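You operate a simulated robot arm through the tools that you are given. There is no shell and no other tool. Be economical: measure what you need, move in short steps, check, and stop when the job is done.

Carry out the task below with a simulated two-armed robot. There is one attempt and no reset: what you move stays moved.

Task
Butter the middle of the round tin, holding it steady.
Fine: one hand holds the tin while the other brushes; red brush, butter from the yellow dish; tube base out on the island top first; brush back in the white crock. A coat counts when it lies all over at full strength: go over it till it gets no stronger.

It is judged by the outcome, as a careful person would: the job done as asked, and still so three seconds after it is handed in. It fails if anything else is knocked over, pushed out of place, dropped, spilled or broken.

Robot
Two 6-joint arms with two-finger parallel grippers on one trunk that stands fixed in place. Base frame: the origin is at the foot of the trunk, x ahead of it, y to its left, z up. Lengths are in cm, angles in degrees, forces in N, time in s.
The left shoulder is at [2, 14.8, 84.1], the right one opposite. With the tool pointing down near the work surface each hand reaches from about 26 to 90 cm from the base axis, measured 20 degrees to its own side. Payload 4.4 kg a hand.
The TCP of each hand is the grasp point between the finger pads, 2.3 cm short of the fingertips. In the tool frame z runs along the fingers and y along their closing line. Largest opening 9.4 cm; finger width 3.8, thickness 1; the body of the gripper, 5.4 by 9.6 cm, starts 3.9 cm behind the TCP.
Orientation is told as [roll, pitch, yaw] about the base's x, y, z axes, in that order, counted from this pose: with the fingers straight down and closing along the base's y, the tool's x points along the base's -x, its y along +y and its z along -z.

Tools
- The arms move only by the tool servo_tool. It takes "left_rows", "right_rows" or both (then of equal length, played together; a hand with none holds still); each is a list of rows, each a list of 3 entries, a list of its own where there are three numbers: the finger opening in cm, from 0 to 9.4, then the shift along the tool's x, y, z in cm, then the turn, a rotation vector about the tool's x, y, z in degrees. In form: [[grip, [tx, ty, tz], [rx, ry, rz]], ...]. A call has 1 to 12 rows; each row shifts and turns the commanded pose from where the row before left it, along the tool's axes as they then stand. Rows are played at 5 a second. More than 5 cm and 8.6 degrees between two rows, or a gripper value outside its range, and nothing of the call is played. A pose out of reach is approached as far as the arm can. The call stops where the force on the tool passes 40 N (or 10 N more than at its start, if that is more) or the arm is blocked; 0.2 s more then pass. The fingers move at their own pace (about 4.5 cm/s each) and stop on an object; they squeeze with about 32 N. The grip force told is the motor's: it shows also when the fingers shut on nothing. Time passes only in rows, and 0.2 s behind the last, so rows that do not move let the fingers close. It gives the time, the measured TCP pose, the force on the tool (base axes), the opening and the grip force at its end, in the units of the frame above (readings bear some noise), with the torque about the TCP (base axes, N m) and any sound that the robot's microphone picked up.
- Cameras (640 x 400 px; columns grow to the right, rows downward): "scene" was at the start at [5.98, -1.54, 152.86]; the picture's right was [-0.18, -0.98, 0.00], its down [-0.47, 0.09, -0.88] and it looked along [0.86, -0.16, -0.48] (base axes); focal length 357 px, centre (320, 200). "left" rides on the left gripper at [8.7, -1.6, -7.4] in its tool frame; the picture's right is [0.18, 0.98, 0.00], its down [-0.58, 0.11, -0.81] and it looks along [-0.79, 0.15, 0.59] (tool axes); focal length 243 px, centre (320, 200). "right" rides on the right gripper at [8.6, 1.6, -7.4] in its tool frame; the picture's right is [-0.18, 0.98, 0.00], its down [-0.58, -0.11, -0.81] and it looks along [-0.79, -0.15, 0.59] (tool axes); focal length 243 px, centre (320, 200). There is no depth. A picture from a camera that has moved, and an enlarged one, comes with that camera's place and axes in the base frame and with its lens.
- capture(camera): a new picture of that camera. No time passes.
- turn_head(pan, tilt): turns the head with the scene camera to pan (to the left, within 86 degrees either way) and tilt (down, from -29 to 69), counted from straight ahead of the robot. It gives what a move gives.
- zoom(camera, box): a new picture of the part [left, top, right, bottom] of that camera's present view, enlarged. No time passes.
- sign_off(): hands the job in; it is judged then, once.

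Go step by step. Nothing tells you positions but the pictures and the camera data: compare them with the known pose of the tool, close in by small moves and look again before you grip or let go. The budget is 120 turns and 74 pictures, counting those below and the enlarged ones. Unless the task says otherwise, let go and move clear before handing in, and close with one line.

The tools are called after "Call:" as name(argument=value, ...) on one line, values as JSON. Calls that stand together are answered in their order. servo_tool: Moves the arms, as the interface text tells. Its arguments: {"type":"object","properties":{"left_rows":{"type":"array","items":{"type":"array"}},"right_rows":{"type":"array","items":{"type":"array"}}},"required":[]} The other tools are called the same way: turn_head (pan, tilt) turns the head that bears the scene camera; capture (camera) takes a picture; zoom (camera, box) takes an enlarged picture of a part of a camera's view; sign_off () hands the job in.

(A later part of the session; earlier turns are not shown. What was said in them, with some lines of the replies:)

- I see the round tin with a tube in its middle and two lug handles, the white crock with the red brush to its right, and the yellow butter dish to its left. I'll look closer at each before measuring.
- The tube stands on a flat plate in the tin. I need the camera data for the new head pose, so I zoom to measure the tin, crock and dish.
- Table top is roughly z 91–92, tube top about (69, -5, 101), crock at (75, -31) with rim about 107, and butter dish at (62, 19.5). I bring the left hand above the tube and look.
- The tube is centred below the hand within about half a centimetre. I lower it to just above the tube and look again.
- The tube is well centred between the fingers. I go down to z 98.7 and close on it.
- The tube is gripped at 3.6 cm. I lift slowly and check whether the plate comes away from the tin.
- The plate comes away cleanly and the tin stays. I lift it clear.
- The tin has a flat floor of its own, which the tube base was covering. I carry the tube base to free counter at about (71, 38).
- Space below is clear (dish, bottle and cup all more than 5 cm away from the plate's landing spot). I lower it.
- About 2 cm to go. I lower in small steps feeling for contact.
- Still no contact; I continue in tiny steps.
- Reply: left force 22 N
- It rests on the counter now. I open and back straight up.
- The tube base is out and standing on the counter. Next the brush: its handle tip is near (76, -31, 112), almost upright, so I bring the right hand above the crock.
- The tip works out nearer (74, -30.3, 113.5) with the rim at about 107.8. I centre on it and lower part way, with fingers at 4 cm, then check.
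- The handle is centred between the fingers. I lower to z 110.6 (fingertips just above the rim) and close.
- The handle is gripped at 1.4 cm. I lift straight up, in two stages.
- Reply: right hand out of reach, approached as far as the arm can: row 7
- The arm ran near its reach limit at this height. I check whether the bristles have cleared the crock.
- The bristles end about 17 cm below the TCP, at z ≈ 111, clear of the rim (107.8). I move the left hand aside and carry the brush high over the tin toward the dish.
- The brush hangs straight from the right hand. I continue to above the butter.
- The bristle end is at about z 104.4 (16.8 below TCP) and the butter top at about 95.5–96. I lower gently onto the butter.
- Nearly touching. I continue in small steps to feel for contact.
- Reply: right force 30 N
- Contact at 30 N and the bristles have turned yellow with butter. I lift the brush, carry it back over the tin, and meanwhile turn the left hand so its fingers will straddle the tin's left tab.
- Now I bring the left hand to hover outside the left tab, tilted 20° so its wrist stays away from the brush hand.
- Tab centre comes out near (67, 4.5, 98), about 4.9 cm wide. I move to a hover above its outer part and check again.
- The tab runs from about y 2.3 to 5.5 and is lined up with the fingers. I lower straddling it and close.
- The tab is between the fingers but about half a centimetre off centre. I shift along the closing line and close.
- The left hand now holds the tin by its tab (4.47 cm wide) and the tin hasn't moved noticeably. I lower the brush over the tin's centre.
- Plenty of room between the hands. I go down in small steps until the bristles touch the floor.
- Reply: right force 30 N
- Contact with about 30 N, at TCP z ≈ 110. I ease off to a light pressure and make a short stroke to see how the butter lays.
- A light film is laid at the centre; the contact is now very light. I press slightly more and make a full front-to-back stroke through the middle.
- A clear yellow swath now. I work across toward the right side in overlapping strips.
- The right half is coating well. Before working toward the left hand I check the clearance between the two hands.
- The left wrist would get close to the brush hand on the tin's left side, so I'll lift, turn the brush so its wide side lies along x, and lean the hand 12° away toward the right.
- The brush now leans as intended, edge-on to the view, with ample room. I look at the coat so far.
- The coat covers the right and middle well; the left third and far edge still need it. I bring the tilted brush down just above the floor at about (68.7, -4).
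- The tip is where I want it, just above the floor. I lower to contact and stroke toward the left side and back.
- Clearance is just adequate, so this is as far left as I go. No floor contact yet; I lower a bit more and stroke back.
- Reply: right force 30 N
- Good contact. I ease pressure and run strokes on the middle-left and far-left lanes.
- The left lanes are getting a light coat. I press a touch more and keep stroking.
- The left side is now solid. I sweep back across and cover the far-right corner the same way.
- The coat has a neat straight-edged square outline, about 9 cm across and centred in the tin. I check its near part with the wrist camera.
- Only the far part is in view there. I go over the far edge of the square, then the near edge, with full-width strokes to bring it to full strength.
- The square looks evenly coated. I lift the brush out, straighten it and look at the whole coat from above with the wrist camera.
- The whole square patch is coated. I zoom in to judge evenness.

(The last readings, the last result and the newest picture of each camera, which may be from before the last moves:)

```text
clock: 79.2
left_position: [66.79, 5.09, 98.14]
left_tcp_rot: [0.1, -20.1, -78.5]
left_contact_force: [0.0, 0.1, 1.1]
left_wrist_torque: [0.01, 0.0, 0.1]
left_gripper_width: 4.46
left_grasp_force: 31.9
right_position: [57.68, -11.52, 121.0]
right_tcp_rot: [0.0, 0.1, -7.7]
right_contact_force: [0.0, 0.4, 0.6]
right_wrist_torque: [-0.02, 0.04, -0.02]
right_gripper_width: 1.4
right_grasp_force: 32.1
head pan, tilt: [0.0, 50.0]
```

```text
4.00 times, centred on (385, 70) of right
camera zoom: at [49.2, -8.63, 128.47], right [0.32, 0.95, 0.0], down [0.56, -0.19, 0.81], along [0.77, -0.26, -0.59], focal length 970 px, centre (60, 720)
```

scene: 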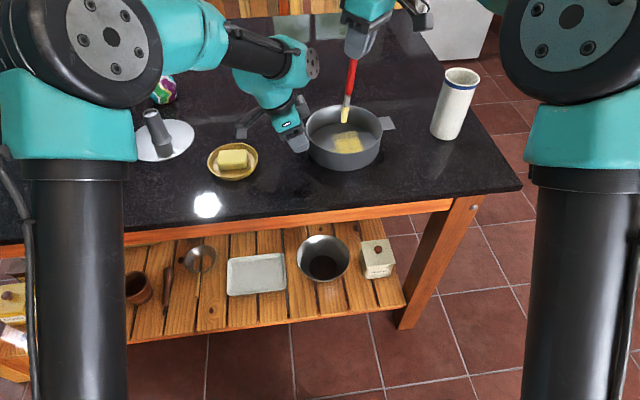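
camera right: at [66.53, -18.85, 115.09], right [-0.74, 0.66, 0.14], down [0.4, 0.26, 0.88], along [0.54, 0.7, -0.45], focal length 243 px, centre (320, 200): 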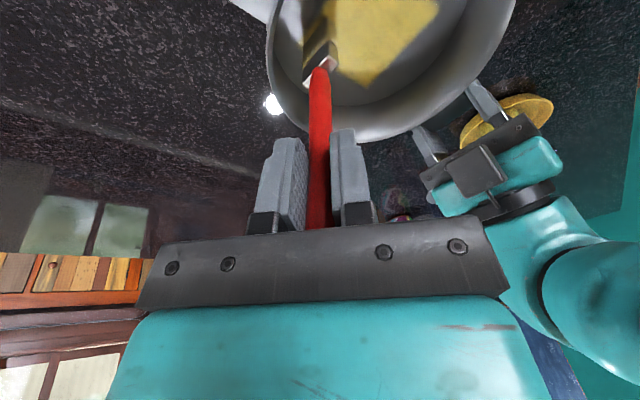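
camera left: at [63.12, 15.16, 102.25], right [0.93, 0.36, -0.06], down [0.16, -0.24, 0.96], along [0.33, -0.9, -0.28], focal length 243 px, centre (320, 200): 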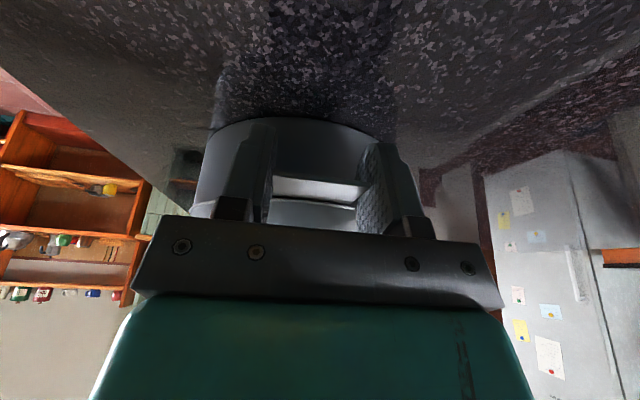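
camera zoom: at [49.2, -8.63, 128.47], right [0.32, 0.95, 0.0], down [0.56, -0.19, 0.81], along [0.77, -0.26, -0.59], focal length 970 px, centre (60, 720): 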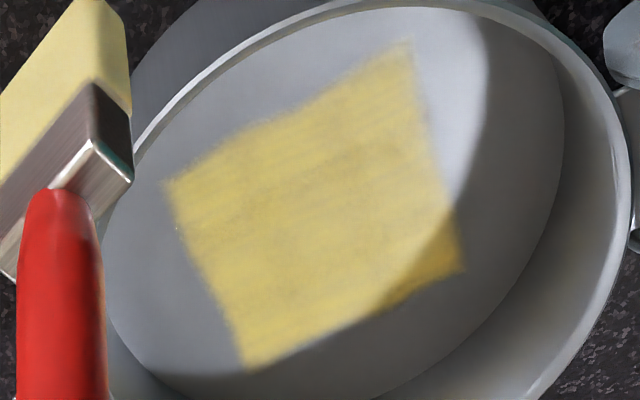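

It covers the whole patch with slight mottling, so I'll go over everything once more to be sure it gets no stronger. I return the brush to the same tilted pose.

Call:
servo_tool(right_rows=[[0.5, [-3, 0, 0], [0, 0, 0]], [0.5, [-4, 0, 0], [0, 0, 0]], [0.5, [-3, 0, 0], [0, 0, -8.25]], [0.5, [0, 0, 0], [0, 0, -8.25]], [0.5, [0, 0, 0], [0, 0, -8.25]], [0.5, [0, 0, 0], [0, 0, -8.25]], [0.5, [0, 0, 0], [0, 0, -8.25]], [0.5, [0, 0, 0], [0, 0, -8.25]], [0.5, [0, 0, 0], [0, 0, -8.25]], [0.5, [0, 0, 0], [0, 0, -8.25]], [0.5, [0, 0, 0], [-3.16, -5.1, 0]], [0.5, [0, 0, 0], [-3.16, -5.1, 0]]])

Call:
servo_tool(right_rows=[[0.5, [0.71, -0.43, 3.9], [0, 0, 0]], [0.5, [0.71, -0.43, 3.9], [0, 0, 0]], [0.5, [0.6, -0.37, 3.3], [0, 0, 0]], [0.5, [0, 0, 0], [0, 0, 0]]])

Call:
zoom(camera="scene", box=[290, 90, 400, 175])

```text
clock: 81.8
left_position: [66.85, 5.01, 98.11]
left_tcp_rot: [-0.1, -20.2, -78.5]
left_contact_force: [0.1, -0.1, 1.5]
left_wrist_torque: [0.07, 0.07, -0.02]
left_gripper_width: 4.5
left_grasp_force: 32.2
right_position: [67.46, -12.79, 121.11]
right_tcp_rot: [6.3, -10.2, 57.6]
right_contact_force: [-1.0, -0.1, 0.2]
right_wrist_torque: [0.02, -0.03, 0.02]
right_gripper_width: 1.39
right_grasp_force: 32.2
head pan, tilt: [0.0, 50.0]
```

```text
clock: 82.8
left_position: [66.89, 5.09, 98.16]
left_tcp_rot: [0.0, -20.1, -78.5]
left_contact_force: [0.0, -0.1, 1.1]
left_wrist_torque: [-0.04, 0.01, -0.05]
left_gripper_width: 4.45
left_grasp_force: 32.4
right_position: [67.24, -12.97, 109.63]
right_tcp_rot: [6.3, -10.2, 57.7]
right_contact_force: [-0.3, -0.1, 0.1]
right_wrist_torque: [0.0, -0.02, 0.0]
right_gripper_width: 1.39
right_grasp_force: 32.4
head pan, tilt: [0.0, 50.0]
```

```text
4.71 times, centred on (345, 132) of scene
camera zoom: at [4.74, 0.14, 149.7], right [0.0, -1.0, 0.0], down [-0.77, 0.0, -0.64], along [0.64, 0.0, -0.77], focal length 1680 px, centre (202, 518)
```

zoom: 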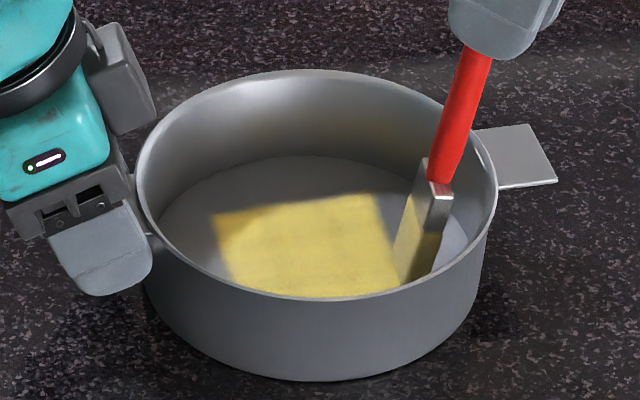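

In place again, about half a centimetre above the floor. I make the second full pass: four lanes, near to far.

Call:
servo_tool(right_rows=[[0.5, [0.53, 0.61, 0.6], [0, 0, 0]], [0.5, [-0.85, 0.81, 0.24], [0, 0, 0]], [0.5, [-0.85, 0.81, 0.24], [0, 0, 0]], [0.5, [-0.85, 0.81, 0.24], [0, 0, 0]], [0.5, [-0.85, 0.81, 0.24], [0, 0, 0]], [0.5, [-0.85, 0.81, 0.24], [0, 0, 0]], [0.5, [-0.85, 0.81, 0.24], [0, 0, 0]], [0.5, [-0.85, 0.81, 0.24], [0, 0, 0]], [0.5, [-1.44, -1.53, 0.09], [0, 0, 0]], [0.5, [0.85, -0.81, -0.24], [0, 0, 0]], [0.5, [0.85, -0.81, -0.24], [0, 0, 0]], [0.5, [0.85, -0.81, -0.24], [0, 0, 0]]])

Call:
servo_tool(right_rows=[[0.5, [0.85, -0.81, -0.24], [0, 0, 0]], [0.5, [0.85, -0.81, -0.24], [0, 0, 0]], [0.5, [0.85, -0.81, -0.24], [0, 0, 0]], [0.5, [0.85, -0.81, -0.24], [0, 0, 0]], [0.5, [-1.44, -1.53, 0.09], [0, 0, 0]], [0.5, [-0.85, 0.81, 0.24], [0, 0, 0]], [0.5, [-0.85, 0.81, 0.24], [0, 0, 0]], [0.5, [-0.85, 0.81, 0.24], [0, 0, 0]], [0.5, [-0.85, 0.81, 0.24], [0, 0, 0]], [0.5, [-0.85, 0.81, 0.24], [0, 0, 0]], [0.5, [-0.85, 0.81, 0.24], [0, 0, 0]], [0.5, [-0.85, 0.81, 0.24], [0, 0, 0]]])

Call:
servo_tool(right_rows=[[0.5, [-1.3, -1.4, 0.09], [0, 0, 0]], [0.5, [0.85, -0.81, -0.24], [0, 0, 0]], [0.5, [0.85, -0.81, -0.24], [0, 0, 0]], [0.5, [0.85, -0.81, -0.24], [0, 0, 0]], [0.5, [0.85, -0.81, -0.24], [0, 0, 0]], [0.5, [0.85, -0.81, -0.24], [0, 0, 0]], [0.5, [0.85, -0.81, -0.24], [0, 0, 0]], [0.5, [0.85, -0.81, -0.24], [0, 0, 0]]])

Call:
zoom(camera="scene", box=[290, 90, 400, 175])

```text
clock: 85.4
left_position: [66.79, 5.06, 98.19]
left_tcp_rot: [0.0, -20.2, -78.4]
left_contact_force: [-0.3, -0.1, 0.0]
left_wrist_torque: [0.04, 0.11, -0.07]
left_gripper_width: 4.51
left_grasp_force: 32.7
right_position: [67.88, -7.75, 109.21]
right_tcp_rot: [6.4, -10.2, 57.5]
right_contact_force: [1.0, 0.4, 0.0]
right_wrist_torque: [-0.04, 0.04, 0.03]
right_gripper_width: 1.39
right_grasp_force: 31.9
head pan, tilt: [0.0, 50.0]
```

```text
clock: 88.0
left_position: [66.85, 5.03, 98.08]
left_tcp_rot: [-0.1, -20.2, -78.6]
left_contact_force: [0.3, 1.1, 1.1]
left_wrist_torque: [-0.07, -0.01, 0.02]
left_gripper_width: 4.48
left_grasp_force: 31.9
right_position: [69.18, -3.62, 109.27]
right_tcp_rot: [6.5, -10.2, 57.6]
right_contact_force: [0.5, -1.2, 2.1]
right_wrist_torque: [-0.04, -0.07, -0.05]
right_gripper_width: 1.4
right_grasp_force: 31.9
head pan, tilt: [0.0, 50.0]
```

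```text
clock: 89.8
left_position: [66.81, 4.92, 98.21]
left_tcp_rot: [0.0, -20.0, -78.5]
left_contact_force: [3.1, -3.4, -1.4]
left_wrist_torque: [0.24, 0.1, 0.03]
left_gripper_width: 4.46
left_grasp_force: 32.1
right_position: [72.61, -11.6, 109.15]
right_tcp_rot: [6.4, -10.2, 57.5]
right_contact_force: [-0.4, 2.7, 11.1]
right_wrist_torque: [0.75, 0.02, 0.08]
right_gripper_width: 1.41
right_grasp_force: 31.8
head pan, tilt: [0.0, 50.0]
```

```text
4.71 times, centred on (345, 132) of scene
camera zoom: at [4.73, 0.14, 149.7], right [0.0, -1.0, 0.0], down [-0.77, 0.0, -0.64], along [0.64, 0.0, -0.77], focal length 1680 px, centre (202, 518)
```

zoom: 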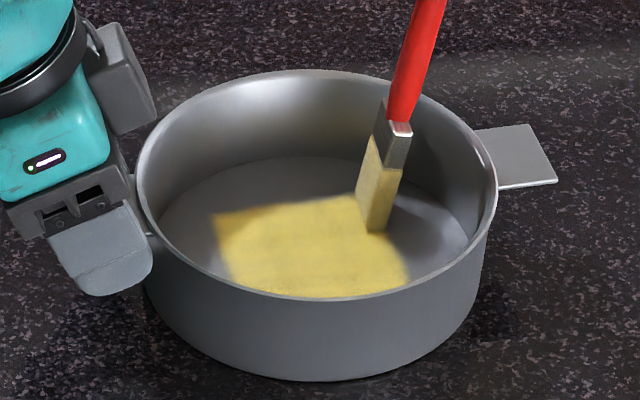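

One more lane along the far edge, then I lift out.

Call:
servo_tool(right_rows=[[0.5, [-1.2, -1.3, 0.09], [0, 0, 0]], [0.5, [-0.85, 0.81, 0.24], [0, 0, 0]], [0.5, [-0.85, 0.81, 0.24], [0, 0, 0]], [0.5, [-0.85, 0.81, 0.24], [0, 0, 0]], [0.5, [-0.85, 0.81, 0.24], [0, 0, 0]], [0.5, [-0.85, 0.81, 0.24], [0, 0, 0]], [0.5, [-0.85, 0.81, 0.24], [0, 0, 0]], [0.5, [-0.85, 0.81, 0.24], [0, 0, 0]], [0.5, [0.85, -0.81, -0.24], [0, 0, 0]], [0.5, [-0.71, 0.43, -3.9], [0, 0, 0]], [0.5, [-0.71, 0.43, -3.9], [0, 0, 0]], [0.5, [-0.71, 0.43, -3.9], [0, 0, 0]]])

Call:
servo_tool(right_rows=[[0.5, [2.49, -1.55, -0.62], [0, 0, 0]], [0.5, [2.49, -1.55, -0.62], [0, 0, 0]], [0.5, [0, 0, 0], [3.16, 5.1, 0]], [0.5, [0, 0, 0], [3.16, 5.1, 0]], [0.5, [0, 0, 0], [0, 0, 8.25]], [0.5, [0, 0, 0], [0, 0, 8.25]], [0.5, [0, 0, 0], [0, 0, 8.25]], [0.5, [0, 0, 0], [0, 0, 8.25]], [0.5, [0, 0, 0], [0, 0, 8.25]], [0.5, [0, 0, 0], [0, 0, 8.25]], [0.5, [0, 0, 0], [0, 0, 8.25]], [0.5, [0, 0, 0], [0, 0, 8.25]]])

Call:
servo_tool(right_rows=[[0.5, [4, 0, 0], [0, 0, 0]], [0.5, [4, 0, 0], [0, 0, 0]], [0.5, [4, 0, 0], [0, 0, 0]], [0.5, [3.5, 0, 0], [0, 0, 0]], [0.5, [0, 0, 0], [0, 0, 0]]])

Call:
capture(camera="right")

```text
clock: 92.4
left_position: [66.81, 4.99, 98.12]
left_tcp_rot: [0.0, -20.1, -78.5]
left_contact_force: [1.0, -1.1, -0.3]
left_wrist_torque: [0.13, -0.11, -0.01]
left_gripper_width: 4.49
left_grasp_force: 32.2
right_position: [73.39, -4.05, 121.28]
right_tcp_rot: [6.3, -10.1, 57.6]
right_contact_force: [-0.2, -1.0, -0.3]
right_wrist_torque: [-0.03, 0.03, 0.01]
right_gripper_width: 1.39
right_grasp_force: 32.0
head pan, tilt: [0.0, 50.0]
```

```text
clock: 95.0
left_position: [66.83, 4.94, 98.08]
left_tcp_rot: [0.0, -20.1, -78.5]
left_contact_force: [-0.3, -0.2, 0.9]
left_wrist_torque: [-0.07, 0.0, -0.03]
left_gripper_width: 4.49
left_grasp_force: 31.7
right_position: [73.15, -10.21, 121.17]
right_tcp_rot: [0.0, 0.0, -8.0]
right_contact_force: [-0.7, -0.1, 0.2]
right_wrist_torque: [0.01, -0.02, -0.01]
right_gripper_width: 1.37
right_grasp_force: 32.1
head pan, tilt: [0.0, 50.0]
```

```text
clock: 96.2
left_position: [66.84, 5.15, 98.17]
left_tcp_rot: [0.1, -20.1, -78.5]
left_contact_force: [0.4, 0.2, 0.6]
left_wrist_torque: [0.04, -0.03, 0.05]
left_gripper_width: 4.48
left_grasp_force: 31.9
right_position: [57.57, -8.12, 121.16]
right_tcp_rot: [0.0, 0.0, -7.8]
right_contact_force: [0.6, -0.4, 0.4]
right_wrist_torque: [0.0, 0.0, -0.02]
right_gripper_width: 1.39
right_grasp_force: 31.9
head pan, tilt: [0.0, 50.0]
```

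```text
8 pictures are left
camera right: at [49.3, -5.34, 128.59], right [0.32, 0.95, 0.0], down [0.56, -0.19, 0.81], along [0.76, -0.26, -0.59], focal length 243 px, centre (320, 200)
```

right: 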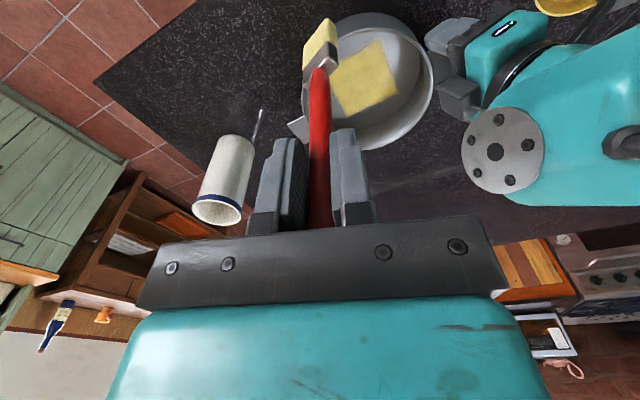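

The patch looks uniform. One close look to compare its strength with before.

Call:
zoom(camera="right", box=[300, 20, 430, 130])

```text
3.64 times, centred on (365, 75) of right
camera zoom: at [49.3, -5.34, 128.59], right [0.32, 0.95, 0.0], down [0.56, -0.19, 0.81], along [0.76, -0.26, -0.59], focal length 882 px, centre (156, 654)
```

zoom: 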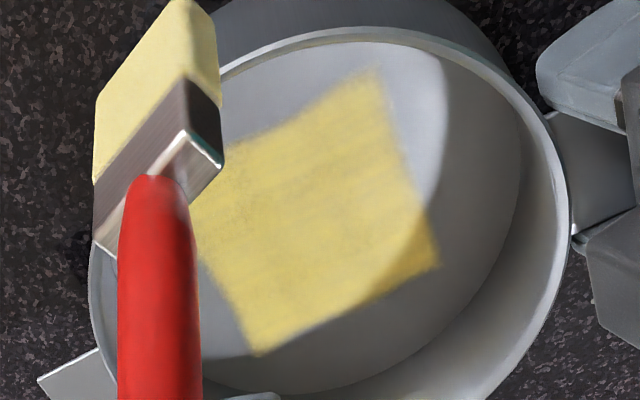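

The strength is unchanged and even from the first full pass, so the coat is saturated. Now I return the brush: raise it and move above the crock.

Call:
servo_tool(right_rows=[[0.5, [0, 0, -3.2], [0, 0, 0]], [0.5, [0, 0, -3.2], [0, 0, 0]], [0.5, [-2.74, -2.83, 0], [0, 0, 0]], [0.5, [-2.74, -2.83, 0], [0, 0, 0]], [0.5, [-2.74, -2.83, 0], [0, 0, 0]], [0.5, [-2.74, -2.83, 0], [0, 0, 0]], [0.5, [-2.74, -2.83, 0], [0, 0, 0]], [0.5, [-2.74, -2.83, 0], [0, 0, 0]], [0.5, [-2.74, -2.83, 0], [0, 0, 0]], [0.5, [0, 0, 0], [0, 0, 0]]])

Call:
zoom(camera="right", box=[240, 0, 400, 110])

```text
clock: 98.4
left_position: [66.87, 5.19, 98.08]
left_tcp_rot: [0.0, -20.0, -78.5]
left_contact_force: [-1.4, 0.8, 1.9]
left_wrist_torque: [0.1, 0.01, -0.03]
left_gripper_width: 4.46
left_grasp_force: 31.6
right_position: [73.22, -30.37, 127.19]
right_tcp_rot: [0.0, 0.0, -7.8]
right_contact_force: [-0.8, 0.6, 0.2]
right_wrist_torque: [-0.03, 0.01, 0.02]
right_gripper_width: 1.41
right_grasp_force: 32.1
right hand out of reach, approached as far as the arm can: row 9
head pan, tilt: [0.0, 50.0]
```

```text
3.64 times, centred on (320, 55) of right
camera zoom: at [64.83, -27.58, 134.63], right [0.32, 0.95, 0.0], down [0.56, -0.19, 0.81], along [0.76, -0.25, -0.59], focal length 882 px, centre (320, 727)
```

zoom: 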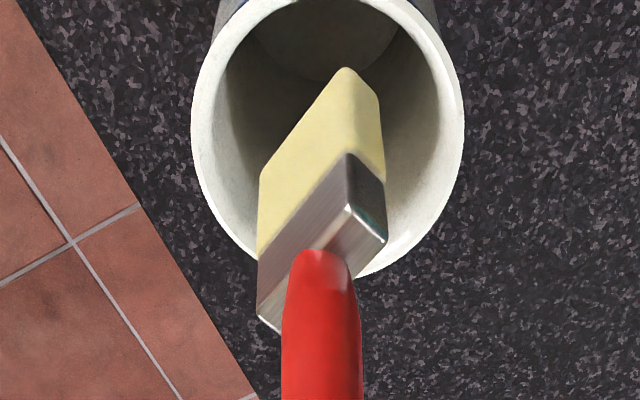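

The bristles hang over the crock's mouth. I lower the brush straight in.

Call:
servo_tool(right_rows=[[0.5, [0, 0, 2], [0, 0, 0]], [0.5, [0, 0, 3], [0, 0, 0]], [0.5, [0, 0, 3], [0, 0, 0]], [0.5, [0, 0, 3], [0, 0, 0]], [0.5, [0, 0, 3], [0, 0, 0]], [0.5, [0, 0, 1.5], [0, 0, 0]], [0.5, [0, 0, 0], [0, 0, 0]]])

Call:
zoom(camera="scene", box=[360, 20, 520, 160])

```text
clock: 100.0
left_position: [66.95, 5.14, 98.04]
left_tcp_rot: [0.0, -20.1, -78.5]
left_contact_force: [-0.5, -0.1, 0.4]
left_wrist_torque: [0.04, -0.01, 0.0]
left_gripper_width: 4.46
left_grasp_force: 31.9
right_position: [73.15, -30.42, 111.51]
right_tcp_rot: [-0.1, 0.0, -7.8]
right_contact_force: [0.3, -0.9, -0.3]
right_wrist_torque: [0.04, 0.01, 0.01]
right_gripper_width: 1.37
right_grasp_force: 32.5
head pan, tilt: [0.0, 50.0]
```

```text
2.86 times, centred on (440, 90) of scene
camera zoom: at [4.74, 0.14, 149.7], right [0.0, -1.0, 0.0], down [-0.77, 0.0, -0.64], along [0.64, 0.0, -0.77], focal length 1020 px, centre (-23, 514)
```

zoom: 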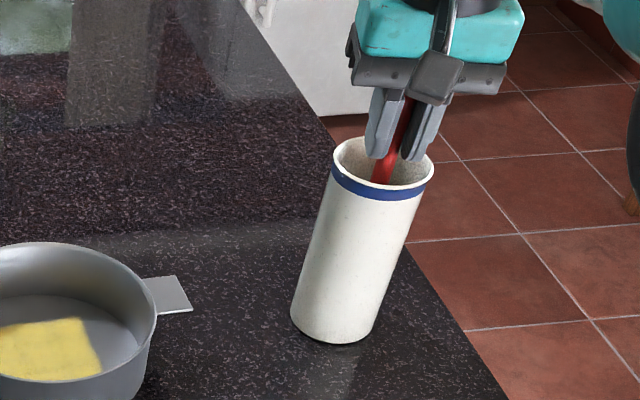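

The brush is inside the crock without touching. I recentre slightly and lower to the bottom.

Call:
servo_tool(right_rows=[[0.5, [-0.5, 0.1, 0.2], [0, 0, 0]], [0.5, [0, 0, 0.3], [0, 0, 0]], [0.5, [0, 0, 0.2], [0, 0, 0]], [0.5, [0, 0, 0.2], [0, 0, 0]], [0.5, [0, 0, 0], [0, 0, 0]]])

```text
clock: 101.2
left_position: [66.74, 4.88, 98.18]
left_tcp_rot: [0.0, -20.1, -78.4]
left_contact_force: [-0.5, -0.7, 0.3]
left_wrist_torque: [0.0, -0.01, -0.02]
left_gripper_width: 4.45
left_grasp_force: 31.5
right_position: [73.63, -30.16, 110.61]
right_tcp_rot: [0.0, 0.0, -7.8]
right_contact_force: [-0.4, -0.3, 0.9]
right_wrist_torque: [0.0, 0.0, 0.0]
right_gripper_width: 1.4
right_grasp_force: 32.2
head pan, tilt: [0.0, 50.0]
```

Call:
servo_tool(right_rows=[[0.5, [0, 0, 0.15], [0, 0, 0]], [0.5, [0, 0, 0.15], [0, 0, 0]], [0.5, [0, 0, 0], [0, 0, 0]]])

```text
clock: 102.0
left_position: [66.76, 5.07, 98.1]
left_tcp_rot: [0.0, -20.1, -78.5]
left_contact_force: [0.9, -0.4, 0.2]
left_wrist_torque: [0.04, 0.01, 0.04]
left_gripper_width: 4.48
left_grasp_force: 31.9
right_position: [73.64, -29.95, 110.38]
right_tcp_rot: [0.1, 0.1, -7.8]
right_contact_force: [0.3, 1.2, 3.1]
right_wrist_torque: [0.08, 0.05, -0.03]
right_gripper_width: 1.37
right_grasp_force: 31.8
head pan, tilt: [0.0, 50.0]
```

It rests on the bottom. I open the fingers a little and rise straight up.

Call:
servo_tool(right_rows=[[2, [0, 0, 0], [0, 0, 0]], [3, [0, 0, 0], [0, 0, 0]], [3, [0, 0, -0.5], [0, 0, 0]], [4, [0, 0, -1.5], [0, 0, 0]], [4, [0, 0, -3], [0, 0, 0]], [4, [0, 0, -4], [0, 0, 0]], [4, [0, 0, -3], [0, 0, 0]], [4, [2, -1, 0], [0, 0, 0]]])

Call:
zoom(camera="scene", box=[250, 20, 520, 190])

```text
clock: 103.8
left_position: [66.94, 5.2, 98.08]
left_tcp_rot: [0.0, -20.1, -78.4]
left_contact_force: [0.3, -0.9, -0.3]
left_wrist_torque: [0.04, 0.06, 0.07]
left_gripper_width: 4.47
left_grasp_force: 32.0
right_position: [71.5, -30.89, 122.06]
right_tcp_rot: [0.1, 0.1, -7.8]
right_contact_force: [0.2, -0.6, -1.1]
right_wrist_torque: [-0.05, 0.01, -0.02]
right_gripper_width: 4.03
right_grasp_force: 0.1
head pan, tilt: [0.0, 50.0]
```

```text
2.35 times, centred on (385, 105) of scene
camera zoom: at [4.77, 0.15, 149.7], right [0.0, -1.0, 0.0], down [-0.77, 0.0, -0.64], along [0.64, 0.0, -0.77], focal length 840 px, centre (167, 424)
```

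zoom: 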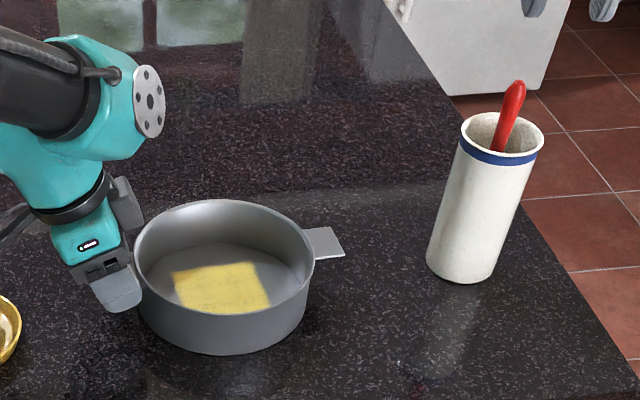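

The brush is back in the crock. Now I open the left hand, back it off along its fingers, and pull the right hand away too.

Call:
servo_tool(left_rows=[[5.2, [0, 0, 0], [0, 0, 0]], [6.2, [0, 0, 0], [0, 0, 0]], [6.8, [0, 0, 0], [0, 0, 0]], [6.8, [0, 0, -2], [0, 0, 0]], [6.8, [0, 0, -3], [0, 0, 0]], [6.8, [0, 0, -4], [0, 0, 0]], [6.8, [0, 0, -4], [0, 0, 0]], [6.8, [2, 0, -3], [0, 0, 0]], [6.8, [4, 0, -2], [0, 0, 0]], [6.8, [4, 0, -2], [0, 0, 0]], [6.8, [0, 0, 0], [0, 0, 0]]], right_rows=[[4, [0, 0, 0], [0, 0, 0]], [4, [3, 0, -1], [0, 0, 0]], [4, [4, 0, -1], [0, 0, 0]], [4, [4, 0, -1], [0, 0, 0]], [4, [4, 0, -1], [0, 0, 0]], [4, [4, 0, -1], [0, 0, 0]], [4, [0, 0, 0], [0, 0, 0]], [4, [0, 0, 0], [0, 0, 0]], [4, [0, 0, 0], [0, 0, 0]], [4, [0, 0, 0], [0, 0, 0]], [4, [0, 0, 0], [0, 0, 0]]])

Call:
capture(camera="scene")

```text
clock: 106.2
left_position: [63.46, 20.74, 113.61]
left_tcp_rot: [0.1, -20.1, -78.6]
left_contact_force: [0.6, -0.3, -0.1]
left_wrist_torque: [0.0, -0.03, 0.0]
left_gripper_width: 6.79
left_grasp_force: 0.1
right_position: [52.76, -28.55, 127.53]
right_tcp_rot: [-0.1, 0.0, -7.8]
right_contact_force: [-0.1, -0.4, 0.4]
right_wrist_torque: [-0.01, -0.02, 0.02]
right_gripper_width: 3.97
right_grasp_force: 0.0
head pan, tilt: [0.0, 50.0]
```

```text
3 pictures are left
```

scene: 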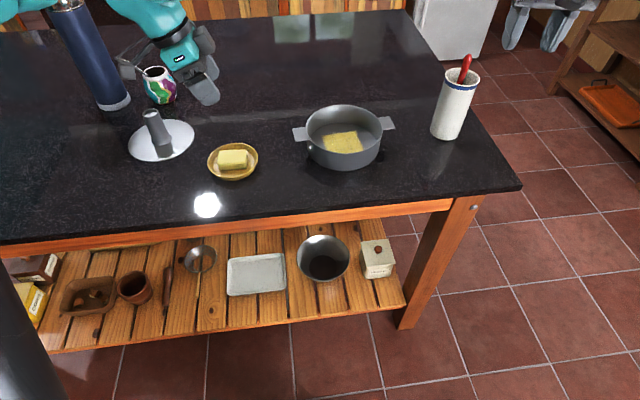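

Everything stands in place: the tin's middle is buttered, the tube base is on the island top, the brush is in the crock and both hands are clear. I hand in the job.

Call:
sign_off()

```text
The job is handed in.
```

The middle of the round tin is buttered: one even coat over the middle of the floor, about 8–9 cm square, brushed until a second full pass made it no stronger. The left hand held the tin by its tab throughout. The tube base is on the island top, and the red brush is back in the white crock.
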